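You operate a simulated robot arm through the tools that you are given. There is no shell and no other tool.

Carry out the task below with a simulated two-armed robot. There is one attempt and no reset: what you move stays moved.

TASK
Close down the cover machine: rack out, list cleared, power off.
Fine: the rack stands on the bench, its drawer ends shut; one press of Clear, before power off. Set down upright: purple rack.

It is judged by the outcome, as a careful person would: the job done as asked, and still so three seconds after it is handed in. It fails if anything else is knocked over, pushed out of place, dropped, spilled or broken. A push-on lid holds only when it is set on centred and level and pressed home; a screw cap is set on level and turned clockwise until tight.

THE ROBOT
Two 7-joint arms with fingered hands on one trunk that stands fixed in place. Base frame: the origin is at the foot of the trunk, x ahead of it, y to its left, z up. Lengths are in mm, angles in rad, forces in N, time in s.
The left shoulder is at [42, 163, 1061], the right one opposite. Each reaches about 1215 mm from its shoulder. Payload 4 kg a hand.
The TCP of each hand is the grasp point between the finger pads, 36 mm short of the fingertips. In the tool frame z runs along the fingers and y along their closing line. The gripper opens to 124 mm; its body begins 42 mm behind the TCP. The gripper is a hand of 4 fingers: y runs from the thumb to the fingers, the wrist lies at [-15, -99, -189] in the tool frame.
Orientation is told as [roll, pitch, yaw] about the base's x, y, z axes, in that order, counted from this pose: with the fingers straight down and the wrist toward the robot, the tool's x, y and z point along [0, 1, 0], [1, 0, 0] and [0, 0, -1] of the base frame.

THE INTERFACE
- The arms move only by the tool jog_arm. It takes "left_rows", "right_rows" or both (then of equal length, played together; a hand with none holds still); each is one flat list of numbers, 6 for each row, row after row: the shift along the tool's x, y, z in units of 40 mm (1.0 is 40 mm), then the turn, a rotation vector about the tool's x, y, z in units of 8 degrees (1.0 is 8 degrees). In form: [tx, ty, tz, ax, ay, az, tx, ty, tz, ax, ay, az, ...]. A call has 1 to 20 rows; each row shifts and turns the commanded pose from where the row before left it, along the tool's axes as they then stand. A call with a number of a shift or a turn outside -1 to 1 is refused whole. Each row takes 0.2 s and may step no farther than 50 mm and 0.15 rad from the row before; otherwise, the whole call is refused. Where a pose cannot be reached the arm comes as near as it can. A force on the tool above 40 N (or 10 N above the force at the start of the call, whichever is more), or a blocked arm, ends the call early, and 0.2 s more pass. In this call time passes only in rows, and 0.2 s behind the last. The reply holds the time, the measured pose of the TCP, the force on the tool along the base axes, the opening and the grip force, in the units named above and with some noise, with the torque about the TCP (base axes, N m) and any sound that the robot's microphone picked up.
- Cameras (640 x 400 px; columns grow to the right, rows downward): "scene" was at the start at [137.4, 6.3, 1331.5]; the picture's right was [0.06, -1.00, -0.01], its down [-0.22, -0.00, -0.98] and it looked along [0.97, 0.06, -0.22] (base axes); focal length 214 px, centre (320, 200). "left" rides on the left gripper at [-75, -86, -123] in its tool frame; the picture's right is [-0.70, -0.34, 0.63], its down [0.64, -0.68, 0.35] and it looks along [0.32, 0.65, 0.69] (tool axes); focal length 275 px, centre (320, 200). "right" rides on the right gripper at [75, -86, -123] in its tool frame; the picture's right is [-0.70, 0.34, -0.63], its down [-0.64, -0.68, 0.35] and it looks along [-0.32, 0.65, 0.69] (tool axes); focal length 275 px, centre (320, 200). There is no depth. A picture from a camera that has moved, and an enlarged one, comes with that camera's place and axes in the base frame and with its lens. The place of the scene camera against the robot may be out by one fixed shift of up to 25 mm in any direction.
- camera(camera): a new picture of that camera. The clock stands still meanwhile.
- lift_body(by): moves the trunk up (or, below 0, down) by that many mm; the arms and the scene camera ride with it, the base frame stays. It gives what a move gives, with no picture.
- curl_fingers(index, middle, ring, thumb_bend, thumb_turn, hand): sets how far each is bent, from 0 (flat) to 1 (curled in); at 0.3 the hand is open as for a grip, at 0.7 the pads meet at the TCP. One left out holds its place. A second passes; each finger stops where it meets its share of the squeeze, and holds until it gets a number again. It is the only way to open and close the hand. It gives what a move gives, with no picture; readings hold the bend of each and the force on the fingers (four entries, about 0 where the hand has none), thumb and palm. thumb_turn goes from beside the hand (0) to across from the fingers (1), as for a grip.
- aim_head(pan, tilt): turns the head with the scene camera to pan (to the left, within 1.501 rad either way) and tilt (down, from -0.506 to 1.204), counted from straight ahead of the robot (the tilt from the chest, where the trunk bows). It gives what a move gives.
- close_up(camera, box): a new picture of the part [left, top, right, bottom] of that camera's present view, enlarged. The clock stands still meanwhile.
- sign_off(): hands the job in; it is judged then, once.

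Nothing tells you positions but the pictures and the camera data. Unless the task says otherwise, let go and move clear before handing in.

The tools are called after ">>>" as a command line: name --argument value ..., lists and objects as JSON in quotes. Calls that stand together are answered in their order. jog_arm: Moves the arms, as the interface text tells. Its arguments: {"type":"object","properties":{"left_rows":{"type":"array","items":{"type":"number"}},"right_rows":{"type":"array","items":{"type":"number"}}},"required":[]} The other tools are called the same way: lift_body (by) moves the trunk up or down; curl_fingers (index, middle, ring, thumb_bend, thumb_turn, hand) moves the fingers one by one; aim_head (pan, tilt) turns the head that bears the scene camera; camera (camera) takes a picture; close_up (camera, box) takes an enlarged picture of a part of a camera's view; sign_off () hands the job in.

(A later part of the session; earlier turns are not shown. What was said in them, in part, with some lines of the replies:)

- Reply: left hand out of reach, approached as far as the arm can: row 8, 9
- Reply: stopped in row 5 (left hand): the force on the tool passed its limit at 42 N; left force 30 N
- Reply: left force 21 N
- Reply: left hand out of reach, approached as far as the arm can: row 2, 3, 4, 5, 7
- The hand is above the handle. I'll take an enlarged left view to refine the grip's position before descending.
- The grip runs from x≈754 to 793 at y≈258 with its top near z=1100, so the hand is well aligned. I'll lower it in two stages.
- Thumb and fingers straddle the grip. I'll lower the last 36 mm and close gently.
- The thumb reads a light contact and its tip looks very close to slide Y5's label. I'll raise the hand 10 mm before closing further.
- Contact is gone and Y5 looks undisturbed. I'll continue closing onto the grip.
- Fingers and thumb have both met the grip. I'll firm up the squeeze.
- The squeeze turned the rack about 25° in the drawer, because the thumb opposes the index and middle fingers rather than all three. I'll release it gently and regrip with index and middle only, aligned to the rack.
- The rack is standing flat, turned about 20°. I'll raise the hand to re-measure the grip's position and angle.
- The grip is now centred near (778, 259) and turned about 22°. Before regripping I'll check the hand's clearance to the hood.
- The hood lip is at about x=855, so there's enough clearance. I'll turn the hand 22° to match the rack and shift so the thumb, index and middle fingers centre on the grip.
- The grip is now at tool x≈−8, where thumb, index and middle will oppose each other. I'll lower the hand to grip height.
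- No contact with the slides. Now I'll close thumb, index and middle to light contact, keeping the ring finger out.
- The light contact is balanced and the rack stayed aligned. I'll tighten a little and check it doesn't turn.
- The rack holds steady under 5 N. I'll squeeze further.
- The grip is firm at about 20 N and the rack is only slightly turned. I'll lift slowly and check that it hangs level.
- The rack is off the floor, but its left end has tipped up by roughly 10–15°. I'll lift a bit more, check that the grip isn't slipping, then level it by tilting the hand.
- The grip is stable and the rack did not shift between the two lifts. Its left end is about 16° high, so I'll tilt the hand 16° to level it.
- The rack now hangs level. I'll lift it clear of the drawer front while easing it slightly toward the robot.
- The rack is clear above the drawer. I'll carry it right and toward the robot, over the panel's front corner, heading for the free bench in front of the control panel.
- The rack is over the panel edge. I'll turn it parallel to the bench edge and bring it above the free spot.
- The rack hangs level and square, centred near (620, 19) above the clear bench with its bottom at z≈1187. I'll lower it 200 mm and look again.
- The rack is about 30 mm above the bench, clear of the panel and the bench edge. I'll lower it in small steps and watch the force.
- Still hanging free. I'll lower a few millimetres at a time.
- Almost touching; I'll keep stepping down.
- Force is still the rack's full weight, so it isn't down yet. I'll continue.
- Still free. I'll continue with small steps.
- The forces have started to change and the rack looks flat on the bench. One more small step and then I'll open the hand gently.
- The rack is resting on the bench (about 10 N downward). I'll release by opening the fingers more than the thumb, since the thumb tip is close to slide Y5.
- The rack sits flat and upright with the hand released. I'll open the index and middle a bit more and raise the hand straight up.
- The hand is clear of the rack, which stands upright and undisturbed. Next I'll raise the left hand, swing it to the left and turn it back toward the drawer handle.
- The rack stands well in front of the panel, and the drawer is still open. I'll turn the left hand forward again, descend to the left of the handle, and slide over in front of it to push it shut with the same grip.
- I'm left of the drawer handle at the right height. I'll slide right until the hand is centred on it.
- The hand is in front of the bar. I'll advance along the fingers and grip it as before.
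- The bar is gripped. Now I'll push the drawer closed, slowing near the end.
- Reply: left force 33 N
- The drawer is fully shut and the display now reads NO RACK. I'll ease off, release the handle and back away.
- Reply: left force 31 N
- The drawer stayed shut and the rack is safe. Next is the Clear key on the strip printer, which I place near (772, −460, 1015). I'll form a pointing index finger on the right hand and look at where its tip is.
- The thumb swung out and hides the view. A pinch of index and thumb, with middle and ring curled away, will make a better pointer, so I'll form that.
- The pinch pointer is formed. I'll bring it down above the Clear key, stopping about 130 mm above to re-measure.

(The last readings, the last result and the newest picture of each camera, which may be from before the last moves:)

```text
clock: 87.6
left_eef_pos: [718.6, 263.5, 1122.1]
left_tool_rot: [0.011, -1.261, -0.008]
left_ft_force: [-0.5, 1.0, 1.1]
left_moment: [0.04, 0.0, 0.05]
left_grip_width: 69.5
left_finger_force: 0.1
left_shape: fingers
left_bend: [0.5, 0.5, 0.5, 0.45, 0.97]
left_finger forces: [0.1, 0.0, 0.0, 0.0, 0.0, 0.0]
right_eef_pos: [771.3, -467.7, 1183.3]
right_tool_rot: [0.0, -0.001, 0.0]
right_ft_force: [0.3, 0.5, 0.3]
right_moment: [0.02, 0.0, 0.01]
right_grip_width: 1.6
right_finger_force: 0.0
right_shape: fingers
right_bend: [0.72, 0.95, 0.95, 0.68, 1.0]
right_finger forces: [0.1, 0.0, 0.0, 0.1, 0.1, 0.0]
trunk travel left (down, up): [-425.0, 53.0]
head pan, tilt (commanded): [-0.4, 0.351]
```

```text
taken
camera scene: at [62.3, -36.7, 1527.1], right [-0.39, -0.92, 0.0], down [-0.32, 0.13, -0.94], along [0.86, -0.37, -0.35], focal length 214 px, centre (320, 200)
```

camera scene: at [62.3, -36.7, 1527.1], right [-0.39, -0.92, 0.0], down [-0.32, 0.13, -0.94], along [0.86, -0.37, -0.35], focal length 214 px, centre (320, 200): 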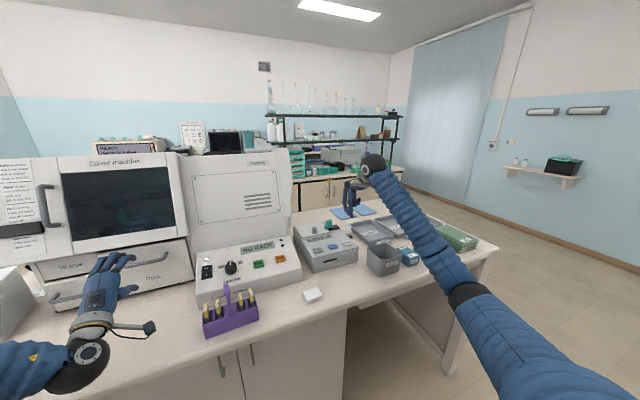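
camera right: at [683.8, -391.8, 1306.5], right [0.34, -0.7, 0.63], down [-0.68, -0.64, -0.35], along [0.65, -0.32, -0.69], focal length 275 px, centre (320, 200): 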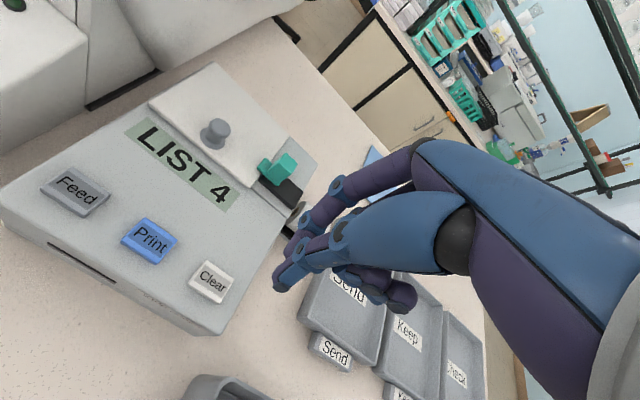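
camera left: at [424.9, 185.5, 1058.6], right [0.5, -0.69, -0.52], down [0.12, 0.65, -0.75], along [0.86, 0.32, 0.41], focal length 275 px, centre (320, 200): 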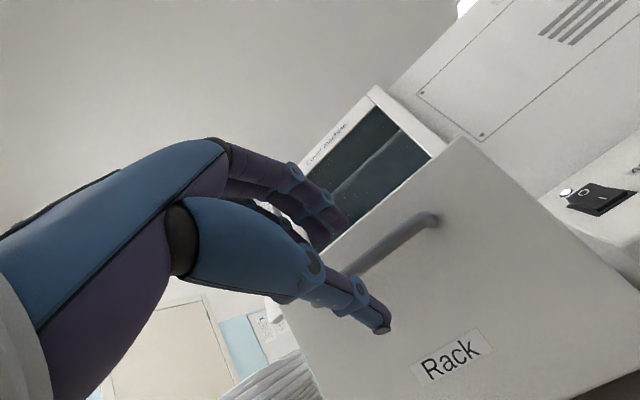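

Clear now measures about (773, −459, 1003). I'll zoom in on the fingertip from the scene camera to fix its position relative to the key.

>>> close_up --camera "scene" --box '[290, 150, 400, 280]'

>>> close_up --camera "right" --box '[160, 180, 340, 320]'

```text
3.08 times, centred on (345, 215) of scene
camera zoom: at [62.3, -36.7, 1527.1], right [-0.39, -0.92, 0.0], down [-0.32, 0.13, -0.94], along [0.86, -0.37, -0.35], focal length 660 px, centre (243, 154)
```

zoom: 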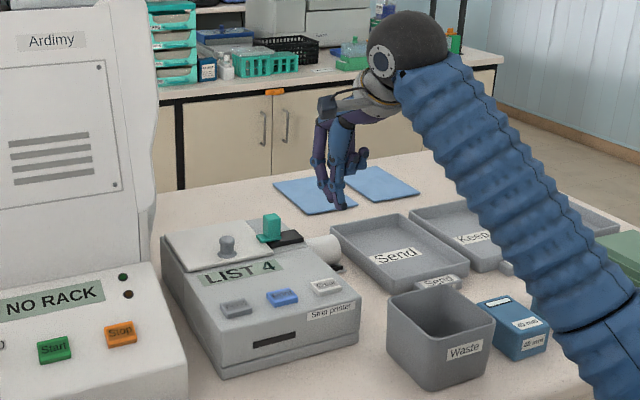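

```text
2.86 times, centred on (250, 250) of right
camera zoom: at [683.8, -391.8, 1306.5], right [0.34, -0.7, 0.63], down [-0.68, -0.64, -0.35], along [0.65, -0.32, -0.69], focal length 786 px, centre (520, 57)
```

zoom: 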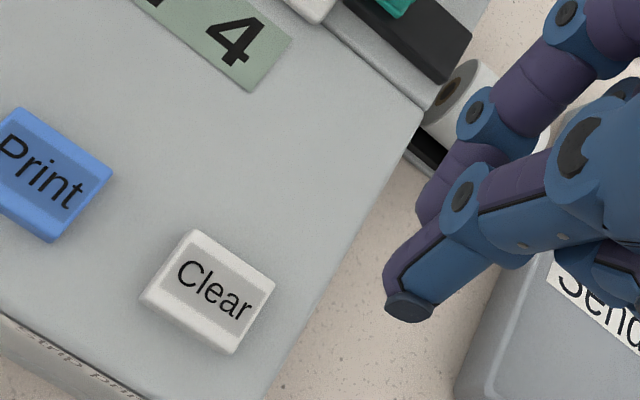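

The thumb tip is the lowest point of the pointer, about 17 mm toward the robot and 40 mm below the TCP. I'll pitch the hand 24° so the thumb tip alone leads, and move it above the key.

>>> jog_arm --right_rows '[0, 0, 0, -1, 0, 0, 0, 0, 0, -1, 0, 0, 0, 0, 0, -1, 0, 0, 0.28, 0, 0, 0, 0, 0, 0, -0.27, 0.61, 0, 0, 0, 0, -0.27, 0.61, 0, 0, 0, 0, -0.27, 0.61, 0, 0, 0]'

>>> close_up --camera "right" --box '[120, 140, 360, 340]'

>>> close_up --camera "scene" --box '[290, 170, 380, 280]'

```text
clock: 89.2
left_eef_pos: [717.4, 262.6, 1122.2]
left_tool_rot: [0.008, -1.26, -0.01]
left_ft_force: [-0.5, 0.1, 0.3]
left_moment: [-0.01, 0.02, 0.0]
left_grip_width: 69.5
left_finger_force: 0.0
left_shape: fingers
left_bend: [0.5, 0.5, 0.5, 0.45, 0.97]
left_finger forces: [0.0, 0.1, 0.1, 0.0, 0.0, 0.0]
right_eef_pos: [773.8, -456.9, 1105.3]
right_tool_rot: [-0.001, -0.418, 0.001]
right_ft_force: [0.1, 0.2, 0.1]
right_moment: [0.03, -0.01, 0.01]
right_grip_width: 1.8
right_finger_force: 0.0
right_shape: fingers
right_bend: [0.72, 0.95, 0.95, 0.68, 1.0]
right_finger forces: [0.0, 0.0, 0.0, 0.0, 0.0, 0.0]
trunk travel left (down, up): [-425.0, 53.0]
head pan, tilt (commanded): [-0.4, 0.351]
```

```text
2.00 times, centred on (240, 240) of right
camera zoom: at [643.7, -380.1, 1183.2], right [0.05, -0.7, 0.72], down [-0.48, -0.64, -0.59], along [0.87, -0.32, -0.37], focal length 551 px, centre (480, 120)
```

zoom: 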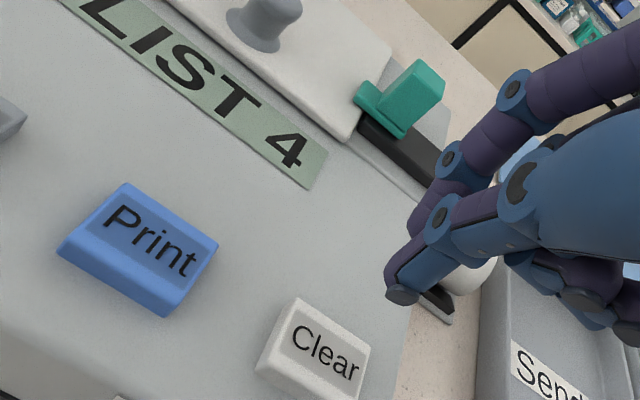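

```text
3.64 times, centred on (335, 225) of scene
camera zoom: at [62.3, -36.2, 1527.1], right [-0.39, -0.92, 0.0], down [-0.32, 0.13, -0.94], along [0.86, -0.37, -0.35], focal length 780 px, centre (266, 109)
```

zoom: 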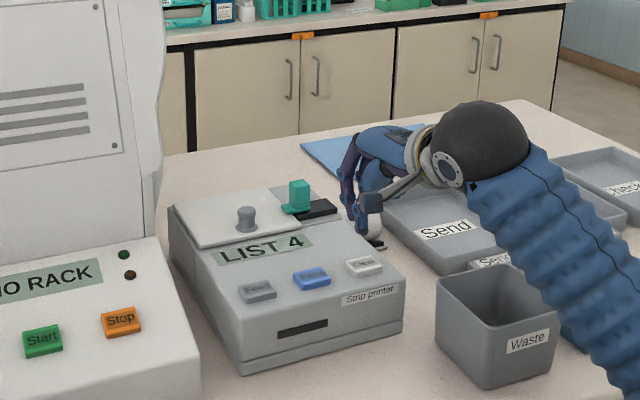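

The tip is lined up with the middle of Clear, roughly 47 mm above it. I'll lower it most of the way and check again.

>>> jog_arm --right_rows '[0, -0.178, 0.4, 0, 0, 0, 0, -0.153, 0.343, 0, 0, 0]'

>>> close_up --camera "right" --box '[120, 140, 360, 340]'

>>> close_up --camera "scene" --box '[310, 200, 380, 260]'

```text
clock: 89.8
left_eef_pos: [717.6, 262.0, 1122.8]
left_tool_rot: [0.008, -1.26, -0.008]
left_ft_force: [-0.5, 0.1, -0.1]
left_moment: [-0.01, -0.02, -0.02]
left_grip_width: 69.6
left_finger_force: 0.2
left_shape: fingers
left_bend: [0.5, 0.5, 0.5, 0.45, 0.97]
left_finger forces: [0.1, 0.0, 0.1, 0.1, 0.0, 0.1]
right_eef_pos: [772.7, -455.3, 1072.7]
right_tool_rot: [0.001, -0.419, -0.001]
right_ft_force: [0.3, 0.9, -0.7]
right_moment: [0.0, -0.02, 0.01]
right_grip_width: 1.9
right_finger_force: 0.1
right_shape: fingers
right_bend: [0.72, 0.95, 0.95, 0.68, 1.0]
right_finger forces: [0.1, 0.1, 0.1, 0.1, 0.0, 0.1]
trunk travel left (down, up): [-425.0, 53.0]
head pan, tilt (commanded): [-0.4, 0.351]
```

```text
2.00 times, centred on (240, 240) of right
camera zoom: at [642.4, -379.5, 1150.7], right [0.05, -0.7, 0.72], down [-0.48, -0.64, -0.59], along [0.87, -0.32, -0.37], focal length 551 px, centre (480, 120)
```

zoom: 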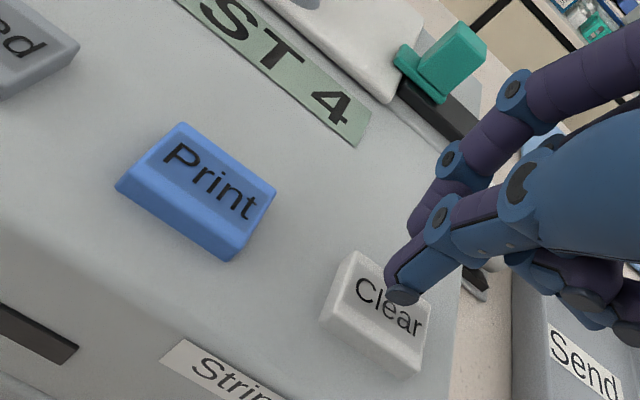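

```text
6.67 times, centred on (345, 230) of scene
camera zoom: at [62.1, -36.0, 1527.2], right [-0.39, -0.92, 0.0], down [-0.32, 0.13, -0.94], along [0.86, -0.37, -0.35], focal length 1430 px, centre (153, 0)
```

zoom: 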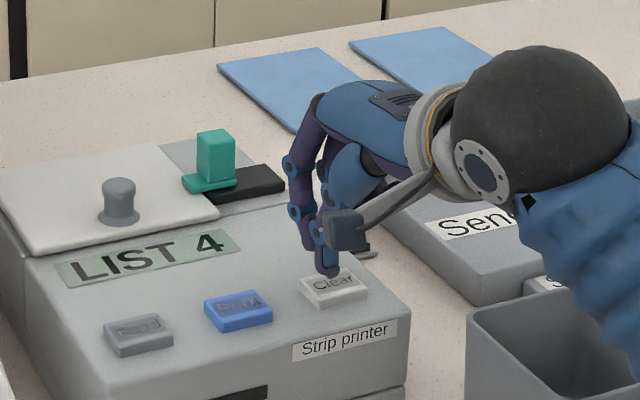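

Both views show the tip directly over the Clear key, about 14 mm up. I'll go down 9 mm, then press in small steps.

>>> jog_arm --right_rows '[0, -0.0916, 0.2057, 0, 0, 0]'

>>> jog_arm --right_rows '[0, -0.0305, 0.0686, 0, 0, 0]'

>>> jog_arm --right_rows '[0, -0.0203, 0.0457, 0, 0, 0]'

>>> close_up --camera "right" --box '[120, 140, 360, 340]'

>>> close_up --camera "scene" --box '[310, 200, 380, 260]'

```text
clock: 90.2
left_eef_pos: [716.7, 263.6, 1121.8]
left_tool_rot: [0.008, -1.26, -0.007]
left_ft_force: [-0.7, 0.4, 0.1]
left_moment: [0.01, 0.01, 0.02]
left_grip_width: 69.7
left_finger_force: 0.0
left_shape: fingers
left_bend: [0.5, 0.5, 0.5, 0.45, 0.97]
left_finger forces: [0.0, 0.0, 0.0, 0.1, 0.0, 0.0]
right_eef_pos: [771.6, -455.9, 1065.5]
right_tool_rot: [0.001, -0.419, 0.001]
right_ft_force: [-0.6, 0.7, 2.5]
right_moment: [0.03, 0.01, 0.0]
right_grip_width: 1.2
right_finger_force: 1.3
right_shape: fingers
right_bend: [0.72, 0.95, 0.95, 0.68, 1.0]
right_finger forces: [0.0, 0.0, 0.1, 0.1, 3.9, 0.0]
trunk travel left (down, up): [-425.0, 53.0]
head pan, tilt (commanded): [-0.4, 0.351]
heard: click
```

```text
clock: 90.6
left_eef_pos: [717.2, 264.6, 1122.7]
left_tool_rot: [0.007, -1.26, -0.007]
left_ft_force: [0.0, 0.4, -0.3]
left_moment: [0.0, 0.01, -0.02]
left_grip_width: 69.5
left_finger_force: 0.0
left_shape: fingers
left_bend: [0.5, 0.5, 0.5, 0.45, 0.97]
left_finger forces: [0.1, 0.1, 0.1, 0.1, 0.0, 0.1]
right_eef_pos: [771.3, -456.2, 1064.1]
right_tool_rot: [0.0, -0.422, 0.0]
right_ft_force: [-1.3, 0.2, 8.6]
right_moment: [0.05, 0.08, 0.04]
right_grip_width: 1.2
right_finger_force: 5.4
right_shape: fingers
right_bend: [0.72, 0.95, 0.95, 0.69, 1.0]
right_finger forces: [0.1, 0.1, 0.0, 0.0, 10.5, 0.1]
trunk travel left (down, up): [-425.0, 53.0]
head pan, tilt (commanded): [-0.4, 0.351]
```

```text
clock: 91.0
left_eef_pos: [715.0, 264.3, 1122.4]
left_tool_rot: [0.007, -1.26, -0.005]
left_ft_force: [0.0, 0.8, 0.4]
left_moment: [-0.02, -0.01, -0.02]
left_grip_width: 69.4
left_finger_force: 0.1
left_shape: fingers
left_bend: [0.5, 0.5, 0.5, 0.45, 0.97]
left_finger forces: [0.0, 0.1, 0.1, 0.0, 0.0, 0.0]
right_eef_pos: [771.2, -454.9, 1061.5]
right_tool_rot: [0.001, -0.423, 0.0]
right_ft_force: [-2.8, 0.0, 15.5]
right_moment: [0.08, 0.13, 0.05]
right_grip_width: 0.6
right_finger_force: 8.0
right_shape: fingers
right_bend: [0.72, 0.95, 0.95, 0.69, 1.0]
right_finger forces: [0.0, 0.0, 0.0, 0.1, 16.6, 0.1]
trunk travel left (down, up): [-425.0, 53.0]
head pan, tilt (commanded): [-0.4, 0.351]
```

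```text
2.00 times, centred on (240, 240) of right
camera zoom: at [640.7, -379.2, 1138.5], right [0.05, -0.7, 0.72], down [-0.48, -0.64, -0.59], along [0.88, -0.32, -0.36], focal length 551 px, centre (480, 120)
```

zoom: 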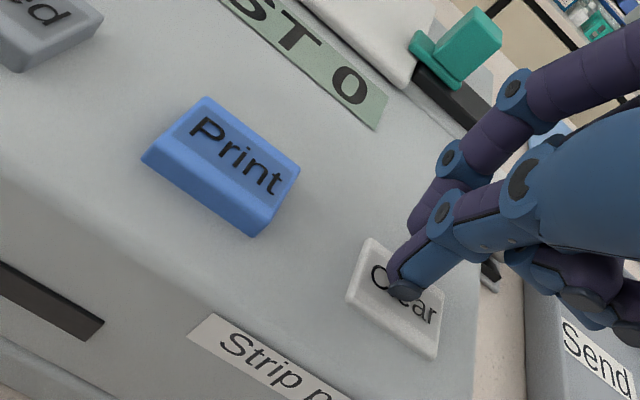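

```text
6.67 times, centred on (345, 230) of scene
camera zoom: at [60.3, -35.1, 1527.4], right [-0.39, -0.92, 0.0], down [-0.32, 0.13, -0.94], along [0.86, -0.37, -0.35], focal length 1430 px, centre (153, 0)
```

zoom: 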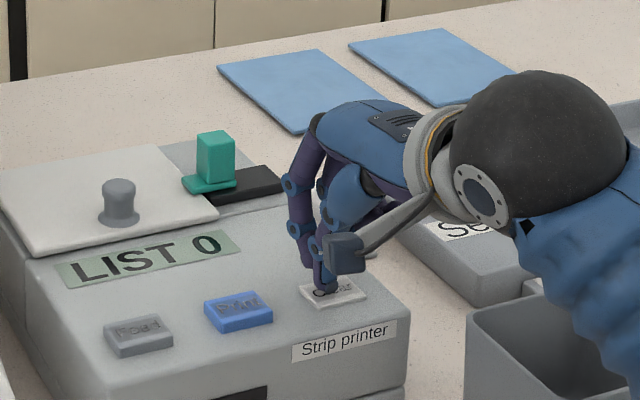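

One click was heard and the display now reads LIST 0. I'll lift straight off the key.

>>> jog_arm --right_rows '[0, 0.204, -0.457, 0, 0, 0, 0, 0.356, -0.8, 0, 0, 0, 0, 0.356, -0.8, 0, 0, 0, 0, 0.356, -0.8, 0, 0, 0, 0, 0.356, -0.8, 0, 0, 0]'

>>> camera --camera "right"

>>> close_up --camera "scene" --box '[180, 180, 380, 320]'

```text
clock: 92.2
left_eef_pos: [716.9, 263.3, 1121.2]
left_tool_rot: [0.009, -1.26, -0.007]
left_ft_force: [0.1, 0.9, -0.1]
left_moment: [-0.01, -0.02, 0.0]
left_grip_width: 69.8
left_finger_force: 0.0
left_shape: fingers
left_bend: [0.5, 0.5, 0.5, 0.45, 0.97]
left_finger forces: [0.0, 0.0, 0.1, 0.0, 0.1, 0.0]
right_eef_pos: [769.1, -456.2, 1219.5]
right_tool_rot: [-0.001, -0.417, 0.001]
right_ft_force: [-0.8, -0.4, 0.4]
right_moment: [0.07, -0.02, 0.03]
right_grip_width: 1.7
right_finger_force: 0.1
right_shape: fingers
right_bend: [0.72, 0.95, 0.95, 0.68, 1.0]
right_finger forces: [0.0, 0.1, 0.0, 0.0, 0.1, 0.0]
trunk travel left (down, up): [-425.0, 53.0]
head pan, tilt (commanded): [-0.4, 0.351]
```

```text
taken
camera right: at [640.1, -380.9, 1296.0], right [0.05, -0.7, 0.72], down [-0.48, -0.64, -0.59], along [0.87, -0.32, -0.37], focal length 275 px, centre (320, 200)
```

right: 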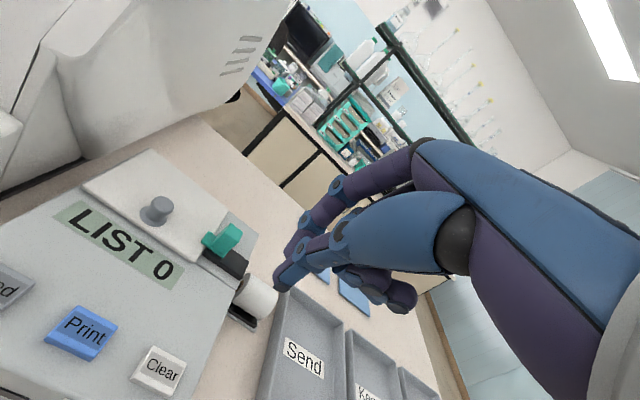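

```text
2.86 times, centred on (280, 250) of scene
camera zoom: at [62.2, -35.5, 1527.2], right [-0.39, -0.92, 0.0], down [-0.32, 0.13, -0.94], along [0.86, -0.37, -0.35], focal length 613 px, centre (434, 57)
```

zoom: 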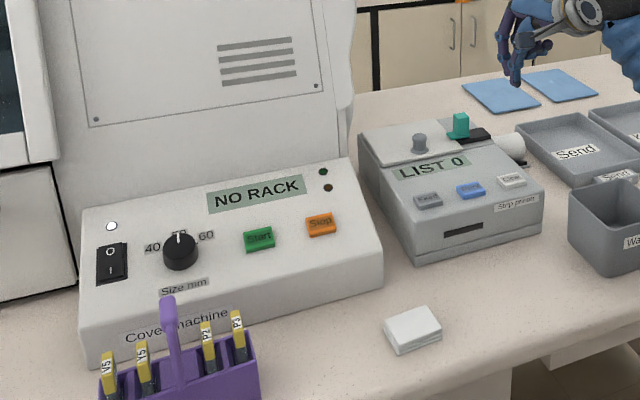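

The list is cleared (LIST 0) with a single press, and nothing else moved. Now the power rocker: I'll bring the left hand up, form the same pinch pointer, and look closely at the switch.

>>> jog_arm --left_rows '[0, 0.832, -0.27, 0, 0, 0, 0, 0.832, -0.27, 0, 0, 0, 0, 0.832, -0.27, 0, 0, 0, 0, 0.832, -0.27, 0, 0, 0, 0, 0, 0, 1, 0, 0, 0, 0, 0, 1, 0, 0, 0, 0, 0, 1, 0, 0, 0, 0, 0, 1, 0, 0, 0, 0, 0, 1, 0, 0, 0, 0, 0, 1, 0, 0]' --right_rows '[0, 0.356, -0.8, 0, 0, 0, 0, 0.356, -0.8, 0, 0, 0, 0, 0.356, -0.8, 0, 0, 0, 0, 0.356, -0.8, 0, 0, 0, 0, 0.356, -0.8, 0, 0, 0, 0, 0, 0, 0, 0, 0, 0, 0, 0, 0, 0, 0, 0, 0, 0, 0, 0, 0, 0, 0, 0, 0, 0, 0, 0, 0, 0, 0, 0, 0]'

>>> curl_fingers --hand "left" --middle 0.95 --ring 0.95 --index 0.5 --thumb_bend 0.4

>>> curl_fingers --hand "left" --index 0.72 --thumb_bend 0.68

>>> camera --camera "left"

>>> aim_head --pan 0.1 --tilt 0.45

>>> close_up --camera "scene" --box '[290, 150, 410, 260]'

```text
clock: 94.4
left_eef_pos: [717.2, 262.0, 1263.4]
left_tool_rot: [0.003, -0.42, -0.001]
left_ft_force: [0.1, -0.6, 0.3]
left_moment: [0.02, 0.0, -0.01]
left_grip_width: 69.8
left_finger_force: 0.0
left_shape: fingers
left_bend: [0.5, 0.5, 0.5, 0.45, 0.97]
left_finger forces: [0.1, 0.0, 0.0, 0.1, 0.1, 0.1]
right_eef_pos: [770.2, -458.3, 1392.9]
right_tool_rot: [0.001, -0.42, -0.001]
right_ft_force: [0.0, 0.2, 0.0]
right_moment: [-0.02, 0.0, 0.0]
right_grip_width: 1.6
right_finger_force: 0.1
right_shape: fingers
right_bend: [0.72, 0.95, 0.95, 0.68, 1.0]
right_finger forces: [0.0, 0.1, 0.0, 0.0, 0.1, 0.0]
trunk travel left (down, up): [-425.0, 53.0]
head pan, tilt (commanded): [-0.4, 0.351]
```

```text
clock: 95.4
left_eef_pos: [717.1, 263.1, 1263.1]
left_tool_rot: [0.004, -0.422, 0.001]
left_ft_force: [1.0, 0.1, 0.8]
left_moment: [-0.03, -0.01, 0.01]
left_grip_width: 77.3
left_finger_force: 0.1
left_shape: fingers
left_bend: [0.5, 0.95, 0.95, 0.4, 0.97]
left_finger forces: [0.0, 0.0, 0.0, 0.0, 0.1, 0.0]
right_eef_pos: [769.4, -458.4, 1393.7]
right_tool_rot: [0.001, -0.419, 0.0]
right_ft_force: [0.8, -0.3, 0.5]
right_moment: [-0.02, 0.0, -0.02]
right_grip_width: 1.6
right_finger_force: 0.0
right_shape: fingers
right_bend: [0.72, 0.95, 0.95, 0.68, 1.0]
right_finger forces: [0.0, 0.1, 0.0, 0.0, 0.0, 0.0]
trunk travel left (down, up): [-425.0, 53.0]
head pan, tilt (commanded): [-0.4, 0.351]
```

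```text
clock: 96.4
left_eef_pos: [718.1, 263.2, 1263.9]
left_tool_rot: [0.002, -0.423, -0.001]
left_ft_force: [0.3, -0.4, 0.4]
left_moment: [0.0, -0.01, -0.02]
left_grip_width: 1.9
left_finger_force: 0.1
left_shape: fingers
left_bend: [0.72, 0.95, 0.95, 0.68, 0.97]
left_finger forces: [0.0, 0.1, 0.0, 0.1, 0.0, 0.1]
right_eef_pos: [769.3, -458.5, 1394.8]
right_tool_rot: [0.0, -0.419, 0.0]
right_ft_force: [0.2, -0.3, 0.5]
right_moment: [0.0, 0.02, -0.01]
right_grip_width: 1.4
right_finger_force: 0.0
right_shape: fingers
right_bend: [0.72, 0.95, 0.95, 0.68, 1.0]
right_finger forces: [0.1, 0.1, 0.0, 0.1, 0.0, 0.1]
trunk travel left (down, up): [-425.0, 53.0]
head pan, tilt (commanded): [-0.4, 0.351]
```

```text
taken
camera left: at [588.1, 187.6, 1339.5], right [-0.05, -0.69, -0.72], down [-0.48, 0.65, -0.59], along [0.88, 0.32, -0.36], focal length 275 px, centre (320, 200)
```

left: 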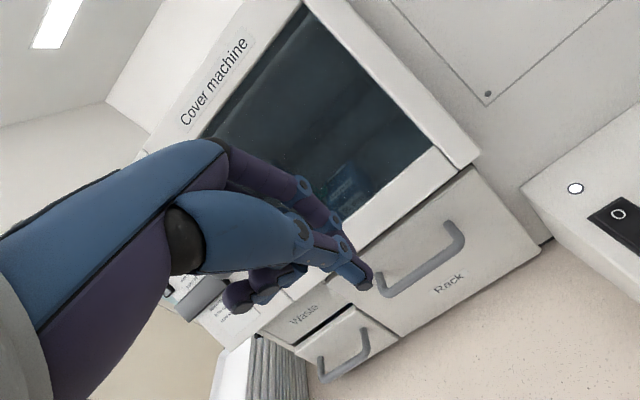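

```text
clock: 97.3
left_eef_pos: [718.1, 263.6, 1263.2]
left_tool_rot: [0.004, -0.423, -0.001]
left_ft_force: [-0.2, 0.1, 0.3]
left_moment: [-0.02, -0.01, 0.0]
left_grip_width: 1.9
left_finger_force: 0.1
left_shape: fingers
left_bend: [0.72, 0.95, 0.95, 0.68, 0.97]
left_finger forces: [0.1, 0.0, 0.0, 0.1, 0.1, 0.1]
right_eef_pos: [769.5, -459.0, 1393.8]
right_tool_rot: [0.0, -0.418, 0.0]
right_ft_force: [-0.1, -0.1, 0.0]
right_moment: [0.01, 0.01, -0.03]
right_grip_width: 1.6
right_finger_force: 0.0
right_shape: fingers
right_bend: [0.72, 0.95, 0.95, 0.68, 1.0]
right_finger forces: [0.0, 0.0, 0.1, 0.1, 0.0, 0.0]
trunk travel left (down, up): [-425.0, 53.0]
head pan, tilt (commanded): [0.099, 0.45]
```

```text
3.64 times, centred on (350, 205) of scene
camera zoom: at [67.8, 9.4, 1517.9], right [0.1, -1.0, 0.0], down [-0.44, -0.04, -0.9], along [0.89, 0.09, -0.44], focal length 780 px, centre (211, 182)
```

zoom: 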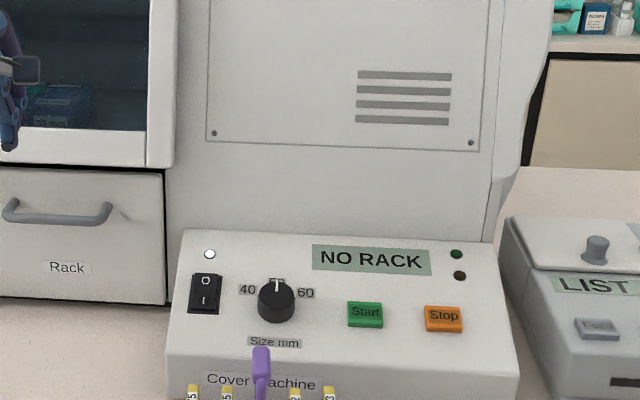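

The rocker shows O at the top and I at the bottom, near (783, 85). I'll bring the left pointer above it and refine the position.

>>> jog_arm --left_rows '[-0.765, 0.068, 0.485, 0, 0, 0, -0.765, 0.068, 0.485, 0, 0, 0, -0.765, 0.068, 0.485, 0, 0, 0, -0.765, 0.068, 0.485, 0, 0, 0, -0.765, 0.068, 0.485, 0, 0, 0]'

>>> camera --camera "left"

>>> close_up --camera "left" --box '[340, 200, 560, 380]'

>>> close_up --camera "scene" --box '[290, 150, 410, 260]'

```text
clock: 98.5
left_eef_pos: [773.2, 110.5, 1178.2]
left_tool_rot: [0.001, -0.421, 0.002]
left_ft_force: [0.2, -0.2, -0.4]
left_moment: [-0.02, 0.03, 0.02]
left_grip_width: 1.7
left_finger_force: 0.1
left_shape: fingers
left_bend: [0.72, 0.95, 0.95, 0.68, 0.97]
left_finger forces: [0.0, 0.0, 0.1, 0.0, 0.0, 0.0]
right_eef_pos: [771.7, -457.4, 1392.6]
right_tool_rot: [-0.002, -0.416, -0.001]
right_ft_force: [-0.6, -0.1, -0.3]
right_moment: [0.02, 0.01, 0.01]
right_grip_width: 1.6
right_finger_force: 0.1
right_shape: fingers
right_bend: [0.72, 0.95, 0.95, 0.68, 1.0]
right_finger forces: [0.0, 0.0, 0.0, 0.0, 0.0, 0.0]
trunk travel left (down, up): [-425.0, 53.0]
head pan, tilt (commanded): [0.099, 0.45]
```

```text
taken
camera left: at [643.7, 34.1, 1254.9], right [-0.05, -0.7, -0.72], down [-0.48, 0.64, -0.59], along [0.87, 0.32, -0.37], focal length 275 px, centre (320, 200)
```

left: 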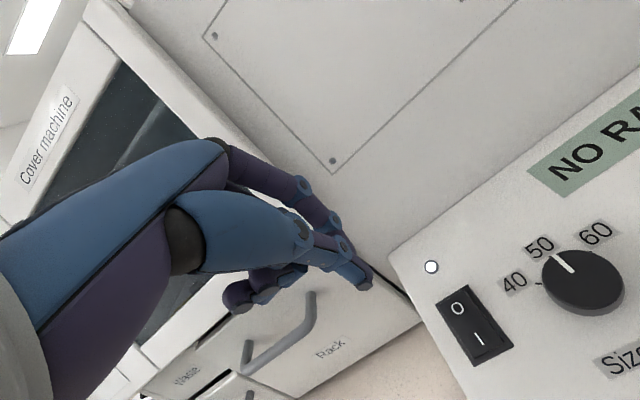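

```text
2.22 times, centred on (450, 290) of left
camera zoom: at [643.7, 34.1, 1254.9], right [-0.05, -0.7, -0.72], down [-0.48, 0.64, -0.59], along [0.87, 0.32, -0.37], focal length 612 px, centre (31, 0)
```

zoom: 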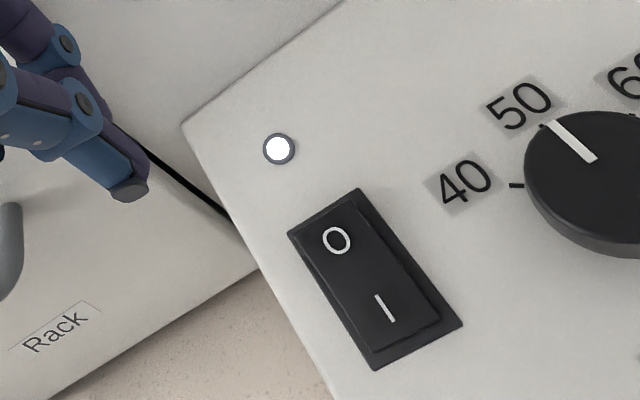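

```text
3.64 times, centred on (350, 205) of scene
camera zoom: at [69.8, 10.1, 1517.6], right [0.1, -0.99, 0.0], down [-0.44, -0.04, -0.9], along [0.89, 0.09, -0.44], focal length 780 px, centre (211, 182)
```

zoom: 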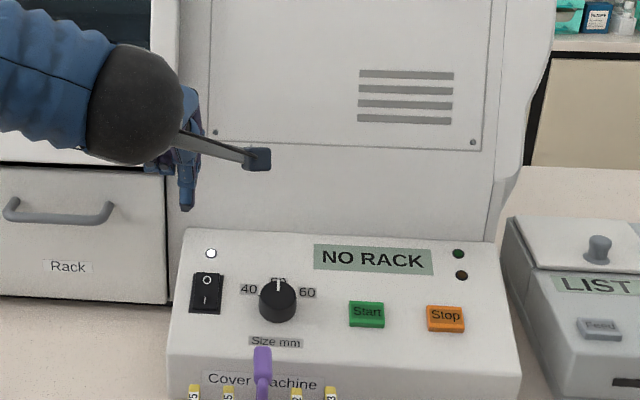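

The O mark measures about (794, 85, 1036), and the I end is about 26 mm nearer. I'll position the thumb tip about 40 mm above the O half.

>>> jog_arm --left_rows '[-0.325, -0.04, 0.76, 0, 0, 0, -0.325, -0.04, 0.76, 0, 0, 0]'

>>> close_up --camera "left" --box '[300, 180, 520, 360]'

>>> close_up --camera "scene" --box '[310, 170, 390, 240]'

```text
clock: 99.1
left_eef_pos: [793.1, 86.6, 1123.2]
left_tool_rot: [-0.001, -0.423, -0.001]
left_ft_force: [-0.3, -0.5, 0.3]
left_moment: [-0.02, 0.0, -0.04]
left_grip_width: 1.8
left_finger_force: 0.0
left_shape: fingers
left_bend: [0.72, 0.95, 0.95, 0.68, 0.97]
left_finger forces: [0.0, 0.0, 0.1, 0.0, 0.1, 0.1]
left hand out of reach, approached as far as the arm can: row 2
right_eef_pos: [771.2, -456.8, 1392.8]
right_tool_rot: [-0.001, -0.418, -0.002]
right_ft_force: [0.2, 0.2, 0.7]
right_moment: [-0.01, 0.0, -0.02]
right_grip_width: 1.5
right_finger_force: 0.0
right_shape: fingers
right_bend: [0.72, 0.95, 0.95, 0.68, 1.0]
right_finger forces: [0.0, 0.0, 0.0, 0.0, 0.0, 0.1]
trunk travel left (down, up): [-425.0, 53.0]
head pan, tilt (commanded): [0.099, 0.45]
```

```text
2.22 times, centred on (410, 270) of left
camera zoom: at [663.1, 11.2, 1199.2], right [-0.05, -0.7, -0.72], down [-0.48, 0.64, -0.59], along [0.88, 0.32, -0.37], focal length 612 px, centre (120, 44)
```

zoom: 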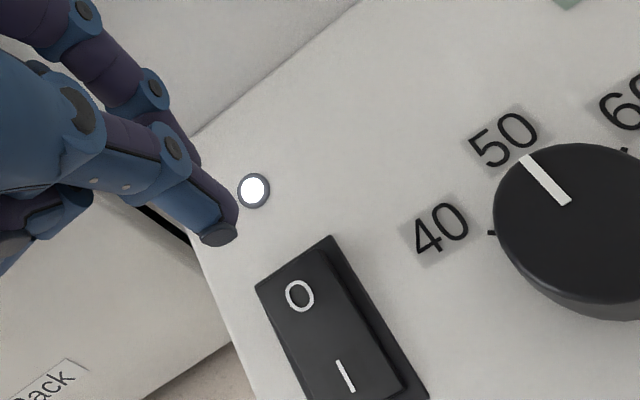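

```text
5.71 times, centred on (350, 205) of scene
camera zoom: at [68.9, 10.2, 1517.8], right [0.1, -0.99, 0.0], down [-0.44, -0.04, -0.9], along [0.89, 0.09, -0.44], focal length 1226 px, centre (149, 171)
```

zoom: 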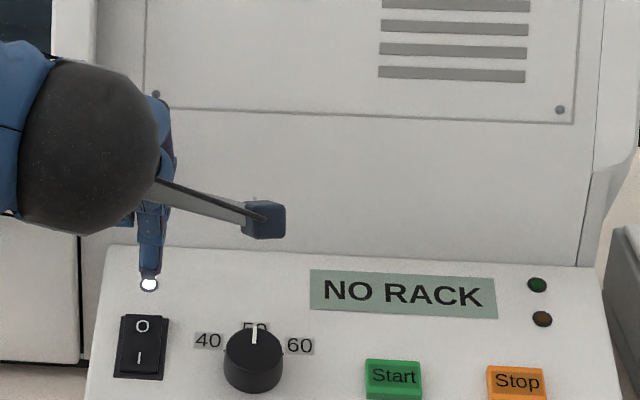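

The tip is nearly over the switch, but the arm reported its reach limit with the hand straight on. I'll raise slightly and turn the hand 40° inward, a more natural pose for the left arm; the thumb tip stays under the TCP.

>>> jog_arm --left_rows '[0, 0.2035, -0.457, 0, 0, 0, 0, 0, 0, 0, -0.407, 0.914, 0, 0, 0, 0, -0.407, 0.914, 0, 0, 0, 0, -0.407, 0.914, 0, 0, 0, 0, -0.407, 0.914, 0, 0, 0, 0, -0.407, 0.914]'

>>> camera --camera "left"

>>> close_up --camera "scene" --box '[310, 170, 390, 240]'

```text
clock: 100.5
left_eef_pos: [790.0, 85.5, 1143.5]
left_tool_rot: [0.004, -0.418, -0.7]
left_ft_force: [-0.1, -0.5, 0.6]
left_moment: [0.03, 0.01, 0.0]
left_grip_width: 1.9
left_finger_force: 0.1
left_shape: fingers
left_bend: [0.72, 0.95, 0.95, 0.68, 0.97]
left_finger forces: [0.0, 0.0, 0.0, 0.1, 0.1, 0.0]
right_eef_pos: [770.4, -458.1, 1393.6]
right_tool_rot: [-0.002, -0.419, -0.001]
right_ft_force: [-0.2, -0.8, 1.0]
right_moment: [0.02, -0.01, -0.01]
right_grip_width: 1.9
right_finger_force: 0.2
right_shape: fingers
right_bend: [0.72, 0.95, 0.95, 0.68, 1.0]
right_finger forces: [0.0, 0.0, 0.0, 0.1, 0.1, 0.0]
trunk travel left (down, up): [-425.0, 53.0]
head pan, tilt (commanded): [0.099, 0.45]
```

```text
taken
camera left: at [643.2, 110.9, 1219.8], right [-0.49, -0.5, -0.72], down [0.05, 0.8, -0.59], along [0.87, -0.32, -0.37], focal length 275 px, centre (320, 200)
```

left: 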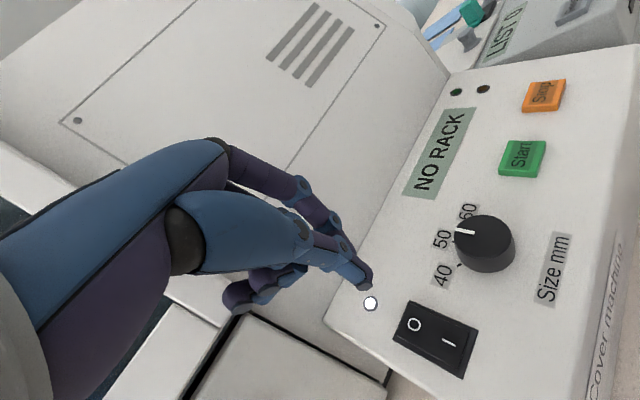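

```text
5.71 times, centred on (350, 205) of scene
camera zoom: at [68.0, 8.9, 1517.9], right [0.1, -1.0, 0.0], down [-0.44, -0.04, -0.9], along [0.89, 0.09, -0.44], focal length 1226 px, centre (149, 171)
```

zoom: 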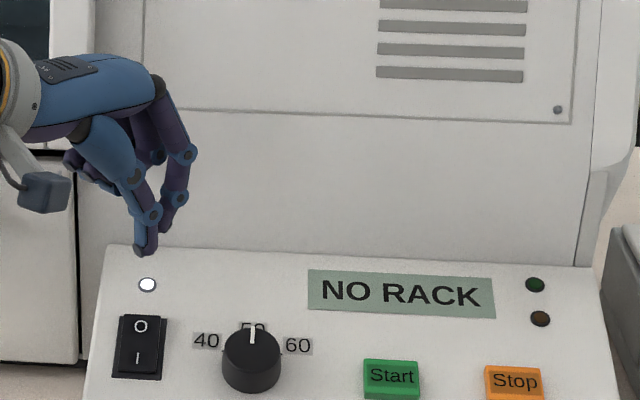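

The O mark again measures (794, 84.5, 1036), and the thumb tip is at about (791.5, 85, 1098). I'll shift 4 mm forward and lower to about 12 mm above it.

>>> jog_arm --left_rows '[0.036, -0.215, 0.589, 0, 0, 0, 0.036, -0.215, 0.589, 0, 0, 0]'

>>> close_up --camera "left" --box '[300, 200, 500, 380]'

>>> close_up --camera "scene" --box '[310, 170, 390, 240]'

```text
clock: 101.1
left_eef_pos: [795.1, 87.5, 1093.6]
left_tool_rot: [0.004, -0.42, -0.699]
left_ft_force: [0.3, -0.1, -0.1]
left_moment: [0.01, 0.0, -0.01]
left_grip_width: 1.8
left_finger_force: 0.1
left_shape: fingers
left_bend: [0.72, 0.95, 0.95, 0.68, 0.97]
left_finger forces: [0.0, 0.0, 0.0, 0.0, 0.0, 0.1]
right_eef_pos: [769.9, -457.8, 1393.9]
right_tool_rot: [0.0, -0.42, -0.002]
right_ft_force: [0.2, -0.3, -0.3]
right_moment: [0.04, 0.03, -0.02]
right_grip_width: 1.7
right_finger_force: 0.1
right_shape: fingers
right_bend: [0.72, 0.95, 0.95, 0.68, 1.0]
right_finger forces: [0.0, 0.0, 0.0, 0.0, 0.0, 0.1]
trunk travel left (down, up): [-425.0, 53.0]
head pan, tilt (commanded): [0.099, 0.45]
```

```text
2.22 times, centred on (400, 290) of left
camera zoom: at [647.6, 112.3, 1169.4], right [-0.48, -0.5, -0.72], down [0.05, 0.81, -0.59], along [0.87, -0.32, -0.37], focal length 612 px, centre (142, 0)
```

zoom: 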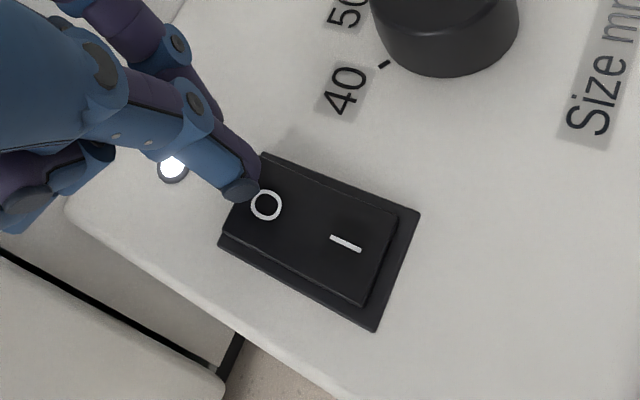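

```text
5.71 times, centred on (350, 205) of scene
camera zoom: at [68.4, 9.7, 1517.8], right [0.1, -1.0, 0.0], down [-0.44, -0.04, -0.9], along [0.89, 0.09, -0.44], focal length 1226 px, centre (149, 171)
```

zoom: 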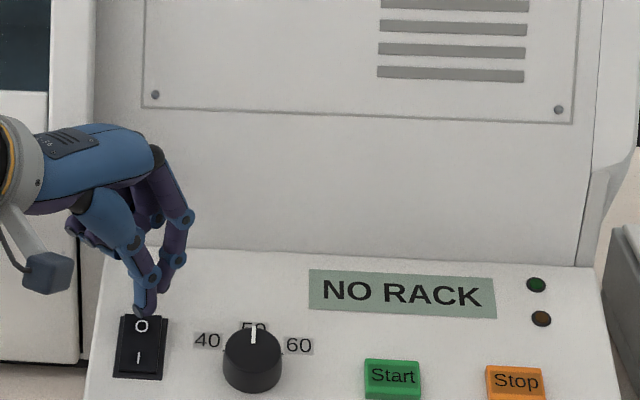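

Lowering 12 mm will put the tip exactly on the O. I'll press down in small steps and listen for the click.

>>> jog_arm --left_rows '[0, -0.0916, 0.2057, 0, 0, 0]'

>>> jog_arm --left_rows '[0, -0.0305, 0.0686, 0, 0, 0]'

>>> close_up --camera "left" --box '[300, 200, 500, 380]'

>>> close_up --camera "scene" --box '[310, 170, 390, 240]'

```text
clock: 101.5
left_eef_pos: [795.5, 86.8, 1084.5]
left_tool_rot: [0.005, -0.419, -0.696]
left_ft_force: [0.8, 0.6, -0.1]
left_moment: [0.03, 0.02, 0.02]
left_grip_width: 1.8
left_finger_force: 0.2
left_shape: fingers
left_bend: [0.72, 0.95, 0.95, 0.68, 0.97]
left_finger forces: [0.1, 0.0, 0.0, 0.0, 0.0, 0.1]
right_eef_pos: [771.0, -458.3, 1392.4]
right_tool_rot: [-0.001, -0.42, 0.0]
right_ft_force: [0.1, -0.7, 0.6]
right_moment: [-0.01, -0.04, 0.0]
right_grip_width: 1.7
right_finger_force: 0.0
right_shape: fingers
right_bend: [0.72, 0.95, 0.95, 0.68, 1.0]
right_finger forces: [0.0, 0.0, 0.0, 0.0, 0.0, 0.0]
trunk travel left (down, up): [-425.0, 53.0]
head pan, tilt (commanded): [0.099, 0.45]
```

```text
clock: 101.9
left_eef_pos: [796.5, 87.5, 1081.6]
left_tool_rot: [0.006, -0.422, -0.7]
left_ft_force: [0.1, 0.0, 0.8]
left_moment: [-0.03, 0.04, 0.0]
left_grip_width: 1.8
left_finger_force: 0.1
left_shape: fingers
left_bend: [0.72, 0.95, 0.95, 0.68, 0.97]
left_finger forces: [0.0, 0.1, 0.1, 0.0, 0.0, 0.0]
right_eef_pos: [768.8, -456.8, 1393.2]
right_tool_rot: [-0.001, -0.42, 0.001]
right_ft_force: [-0.3, -0.6, 0.8]
right_moment: [0.05, -0.03, -0.02]
right_grip_width: 1.9
right_finger_force: 0.1
right_shape: fingers
right_bend: [0.72, 0.95, 0.95, 0.68, 1.0]
right_finger forces: [0.0, 0.0, 0.0, 0.0, 0.0, 0.0]
trunk travel left (down, up): [-425.0, 53.0]
head pan, tilt (commanded): [0.099, 0.45]
```

```text
2.22 times, centred on (400, 290) of left
camera zoom: at [647.9, 111.8, 1158.1], right [-0.48, -0.5, -0.72], down [0.05, 0.8, -0.59], along [0.87, -0.32, -0.37], focal length 612 px, centre (142, 0)
```

zoom: 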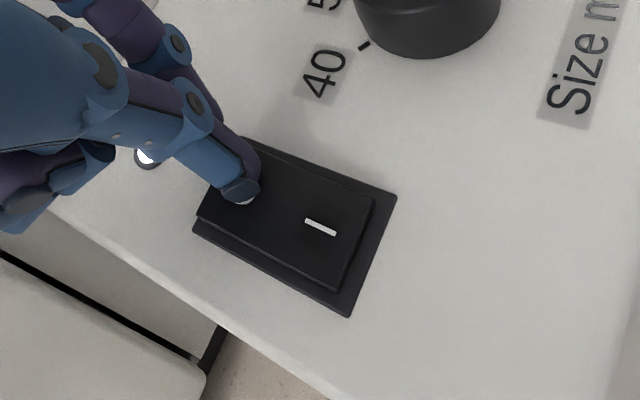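

```text
5.71 times, centred on (350, 205) of scene
camera zoom: at [68.0, 9.4, 1517.9], right [0.1, -1.0, 0.0], down [-0.44, -0.04, -0.9], along [0.89, 0.09, -0.44], focal length 1226 px, centre (149, 171)
```

zoom: 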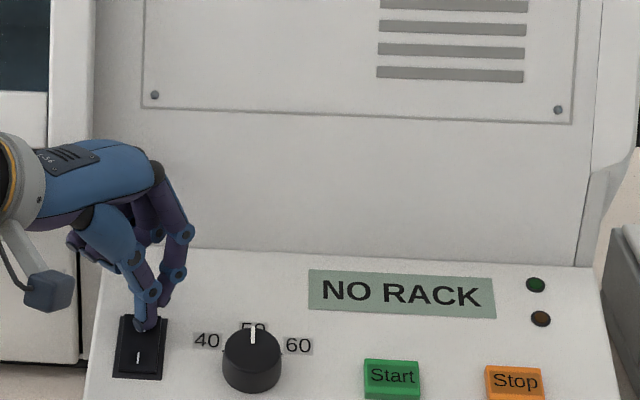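

The tip covers the O and is about to touch. I'll press further in 3 mm steps.

>>> jog_arm --left_rows '[0, -0.0305, 0.0686, 0, 0, 0]'

>>> jog_arm --left_rows '[0, -0.0305, 0.0686, 0, 0, 0]'

>>> close_up --camera "scene" --box '[310, 170, 390, 240]'

```text
clock: 102.3
left_eef_pos: [797.1, 87.6, 1079.3]
left_tool_rot: [0.003, -0.417, -0.7]
left_ft_force: [-0.1, 0.0, 0.8]
left_moment: [0.0, -0.02, -0.03]
left_grip_width: 1.6
left_finger_force: 0.0
left_shape: fingers
left_bend: [0.72, 0.95, 0.95, 0.68, 0.98]
left_finger forces: [0.1, 0.1, 0.0, 0.0, 0.0, 0.0]
right_eef_pos: [770.8, -459.2, 1394.3]
right_tool_rot: [-0.001, -0.42, -0.001]
right_ft_force: [0.2, 0.0, -0.4]
right_moment: [0.01, 0.02, 0.01]
right_grip_width: 1.6
right_finger_force: 0.1
right_shape: fingers
right_bend: [0.72, 0.95, 0.95, 0.68, 1.0]
right_finger forces: [0.0, 0.0, 0.0, 0.0, 0.1, 0.0]
trunk travel left (down, up): [-425.0, 53.0]
head pan, tilt (commanded): [0.099, 0.45]
```

```text
clock: 102.7
left_eef_pos: [796.0, 86.8, 1077.6]
left_tool_rot: [0.005, -0.424, -0.699]
left_ft_force: [-2.1, 2.6, 11.9]
left_moment: [0.13, 0.1, 0.0]
left_grip_width: 1.2
left_finger_force: 6.3
left_shape: fingers
left_bend: [0.72, 0.95, 0.95, 0.69, 0.98]
left_finger forces: [0.1, 0.0, 0.1, 0.0, 12.3, 0.0]
right_eef_pos: [768.9, -458.0, 1394.8]
right_tool_rot: [0.0, -0.421, -0.001]
right_ft_force: [-0.3, -0.1, 0.1]
right_moment: [0.0, 0.0, 0.06]
right_grip_width: 1.7
right_finger_force: 0.2
right_shape: fingers
right_bend: [0.72, 0.95, 0.95, 0.68, 1.0]
right_finger forces: [0.0, 0.1, 0.0, 0.0, 0.0, 0.0]
trunk travel left (down, up): [-425.0, 53.0]
head pan, tilt (commanded): [0.099, 0.45]
```

```text
5.71 times, centred on (350, 205) of scene
camera zoom: at [66.6, 9.4, 1518.1], right [0.1, -1.0, 0.0], down [-0.44, -0.04, -0.9], along [0.89, 0.09, -0.44], focal length 1226 px, centre (149, 171)
```

zoom: 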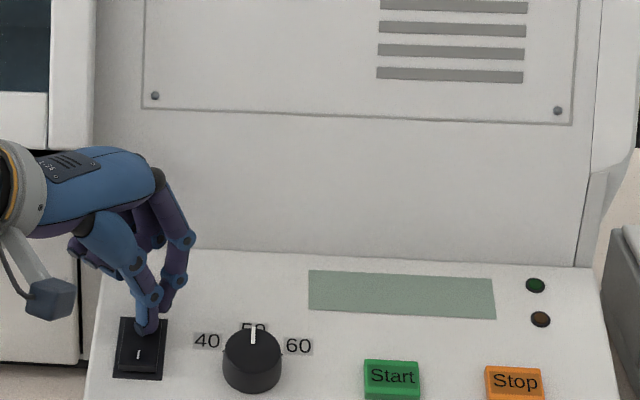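

The display has gone blank, so the machine is off. I'll lift the hand straight up and check the switch and lamp.

>>> jog_arm --left_rows '[0, 0.2035, -0.457, 0, 0, 0, 0, 0.356, -0.8, 0, 0, 0, 0, 0.356, -0.8, 0, 0, 0, 0, 0.356, -0.8, 0, 0, 0, 0, 0.356, -0.8, 0, 0, 0]'

>>> close_up --camera "scene" --box '[310, 170, 390, 240]'

>>> camera --camera "left"

```text
clock: 103.9
left_eef_pos: [794.0, 87.3, 1237.2]
left_tool_rot: [0.004, -0.42, -0.7]
left_ft_force: [0.5, -0.2, 0.8]
left_moment: [-0.01, -0.01, -0.02]
left_grip_width: 2.0
left_finger_force: 0.0
left_shape: fingers
left_bend: [0.72, 0.95, 0.95, 0.68, 0.98]
left_finger forces: [0.0, 0.0, 0.0, 0.0, 0.0, 0.1]
right_eef_pos: [769.2, -458.9, 1394.0]
right_tool_rot: [-0.001, -0.418, 0.0]
right_ft_force: [0.0, -0.7, -0.2]
right_moment: [0.03, 0.01, 0.02]
right_grip_width: 1.4
right_finger_force: 0.1
right_shape: fingers
right_bend: [0.72, 0.95, 0.95, 0.68, 1.0]
right_finger forces: [0.1, 0.0, 0.0, 0.1, 0.0, 0.0]
trunk travel left (down, up): [-425.0, 53.0]
head pan, tilt (commanded): [0.099, 0.45]
```

```text
5.71 times, centred on (350, 205) of scene
camera zoom: at [66.9, 9.3, 1518.0], right [0.1, -1.0, 0.0], down [-0.44, -0.04, -0.9], along [0.89, 0.09, -0.44], focal length 1226 px, centre (149, 171)
```

zoom: 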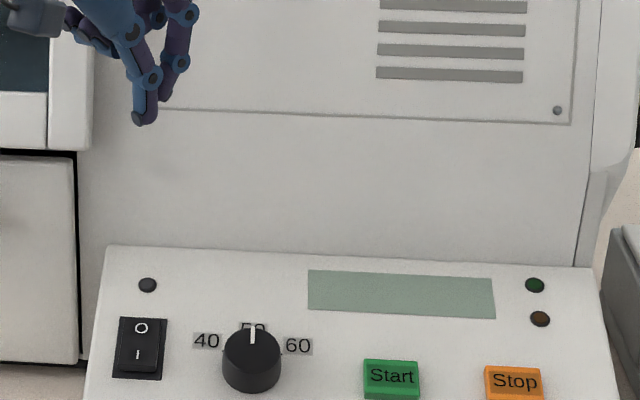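

```text
taken
camera left: at [645.0, 111.6, 1313.6], right [-0.48, -0.5, -0.72], down [0.05, 0.8, -0.59], along [0.87, -0.32, -0.37], focal length 275 px, centre (320, 200)
```

left: 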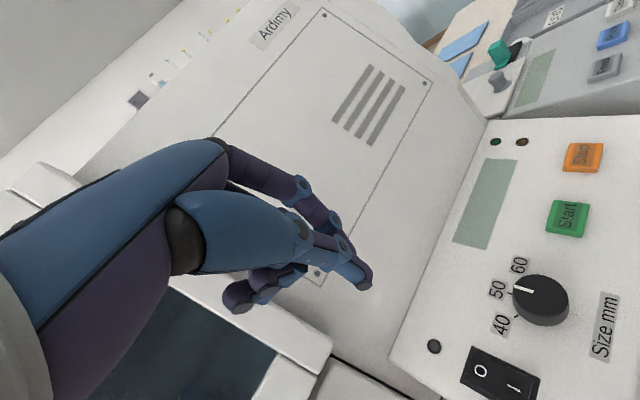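

Power is off: the lamp and display are dark. I'll move the left hand up and away, then check the whole scene before handing in.

>>> jog_arm --left_rows '[0, 0.356, -0.8, 0, 0, 0, -0.32, -0.106, -0.705, 0, 0, 0, -0.32, -0.106, -0.705, 0, 0, 0, -0.32, -0.106, -0.705, 0, 0, 0, -0.32, -0.106, -0.705, 0, 0, 0]'

>>> camera --camera "scene"

>>> close_up --camera "scene" --box '[200, 150, 420, 300]'

>>> close_up --camera "scene" --box '[290, 210, 370, 280]'

```text
clock: 105.1
left_eef_pos: [713.2, 85.2, 1368.2]
left_tool_rot: [0.003, -0.421, -0.7]
left_ft_force: [0.1, 0.3, -0.1]
left_moment: [0.04, 0.0, -0.01]
left_grip_width: 1.9
left_finger_force: 0.1
left_shape: fingers
left_bend: [0.72, 0.95, 0.95, 0.68, 0.98]
left_finger forces: [0.1, 0.0, 0.0, 0.0, 0.0, 0.1]
right_eef_pos: [768.1, -458.8, 1394.0]
right_tool_rot: [0.001, -0.421, -0.001]
right_ft_force: [-0.1, -0.5, 0.3]
right_moment: [-0.01, 0.03, -0.03]
right_grip_width: 1.7
right_finger_force: 0.1
right_shape: fingers
right_bend: [0.72, 0.95, 0.95, 0.68, 1.0]
right_finger forces: [0.1, 0.0, 0.1, 0.0, 0.1, 0.1]
trunk travel left (down, up): [-425.0, 53.0]
head pan, tilt (commanded): [0.099, 0.45]
```

```text
taken
camera scene: at [66.6, 9.5, 1518.0], right [0.1, -1.0, 0.0], down [-0.44, -0.04, -0.9], along [0.89, 0.09, -0.44], focal length 214 px, centre (320, 200)
```

scene: 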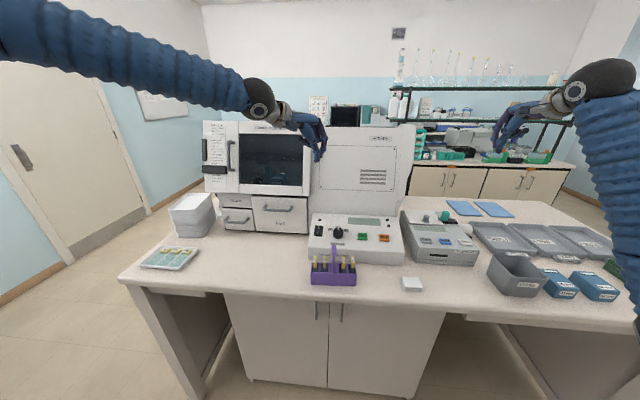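

```text
2.67 times, centred on (310, 225) of scene
camera zoom: at [66.6, 9.5, 1518.0], right [0.1, -1.0, 0.0], down [-0.44, -0.04, -0.9], along [0.89, 0.09, -0.44], focal length 572 px, centre (347, 133)
```

zoom: 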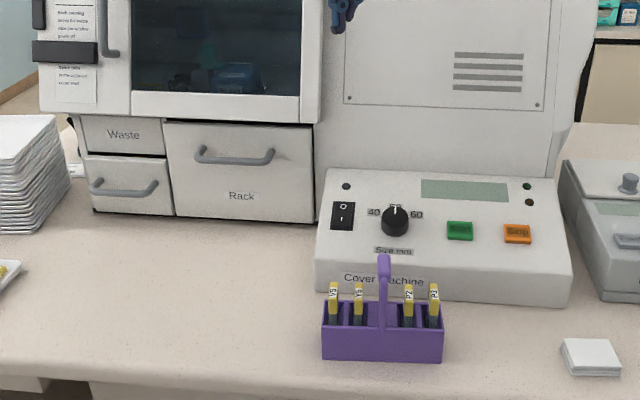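

```text
5.71 times, centred on (330, 245) of scene
camera zoom: at [66.6, 9.5, 1518.0], right [0.1, -1.0, 0.0], down [-0.44, -0.04, -0.9], along [0.89, 0.09, -0.44], focal length 1226 px, centre (263, -57)
```

zoom: 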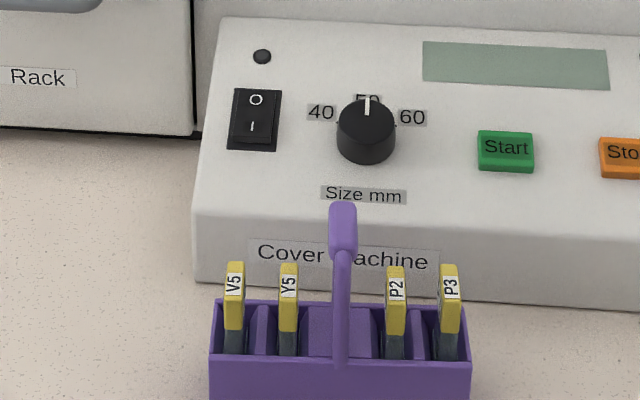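

Everything is as asked. The purple rack stands upright on the bench with its four slides, and the Rack drawer is shut. Clear was pressed once and the list read 0 before the power went off. Both hands are empty and clear, so I'm handing in.

>>> sign_off

```text
The job is handed in.
```

The cover machine is closed down as you asked, and the job is handed in.

- **Rack:** the purple rack stands upright on the bench in front of the control panel, with slides V5, Y5, P2 and P3 in place. It turned about 20° in the drawer when I first gripped it, so I let go and took a new grip before lifting it out.
- **Drawer:** the Rack drawer is fully shut. The display read NO RACK before power-off.
- **List:** I pressed Clear once. There was a single click, and the printer showed LIST 0.
- **Power:** I switched the rocker to O after Clear. The lamp and display are dark.

In the last pictures nothing else on the bench had moved, the size knob was still at 50, and both hands were empty and clear.
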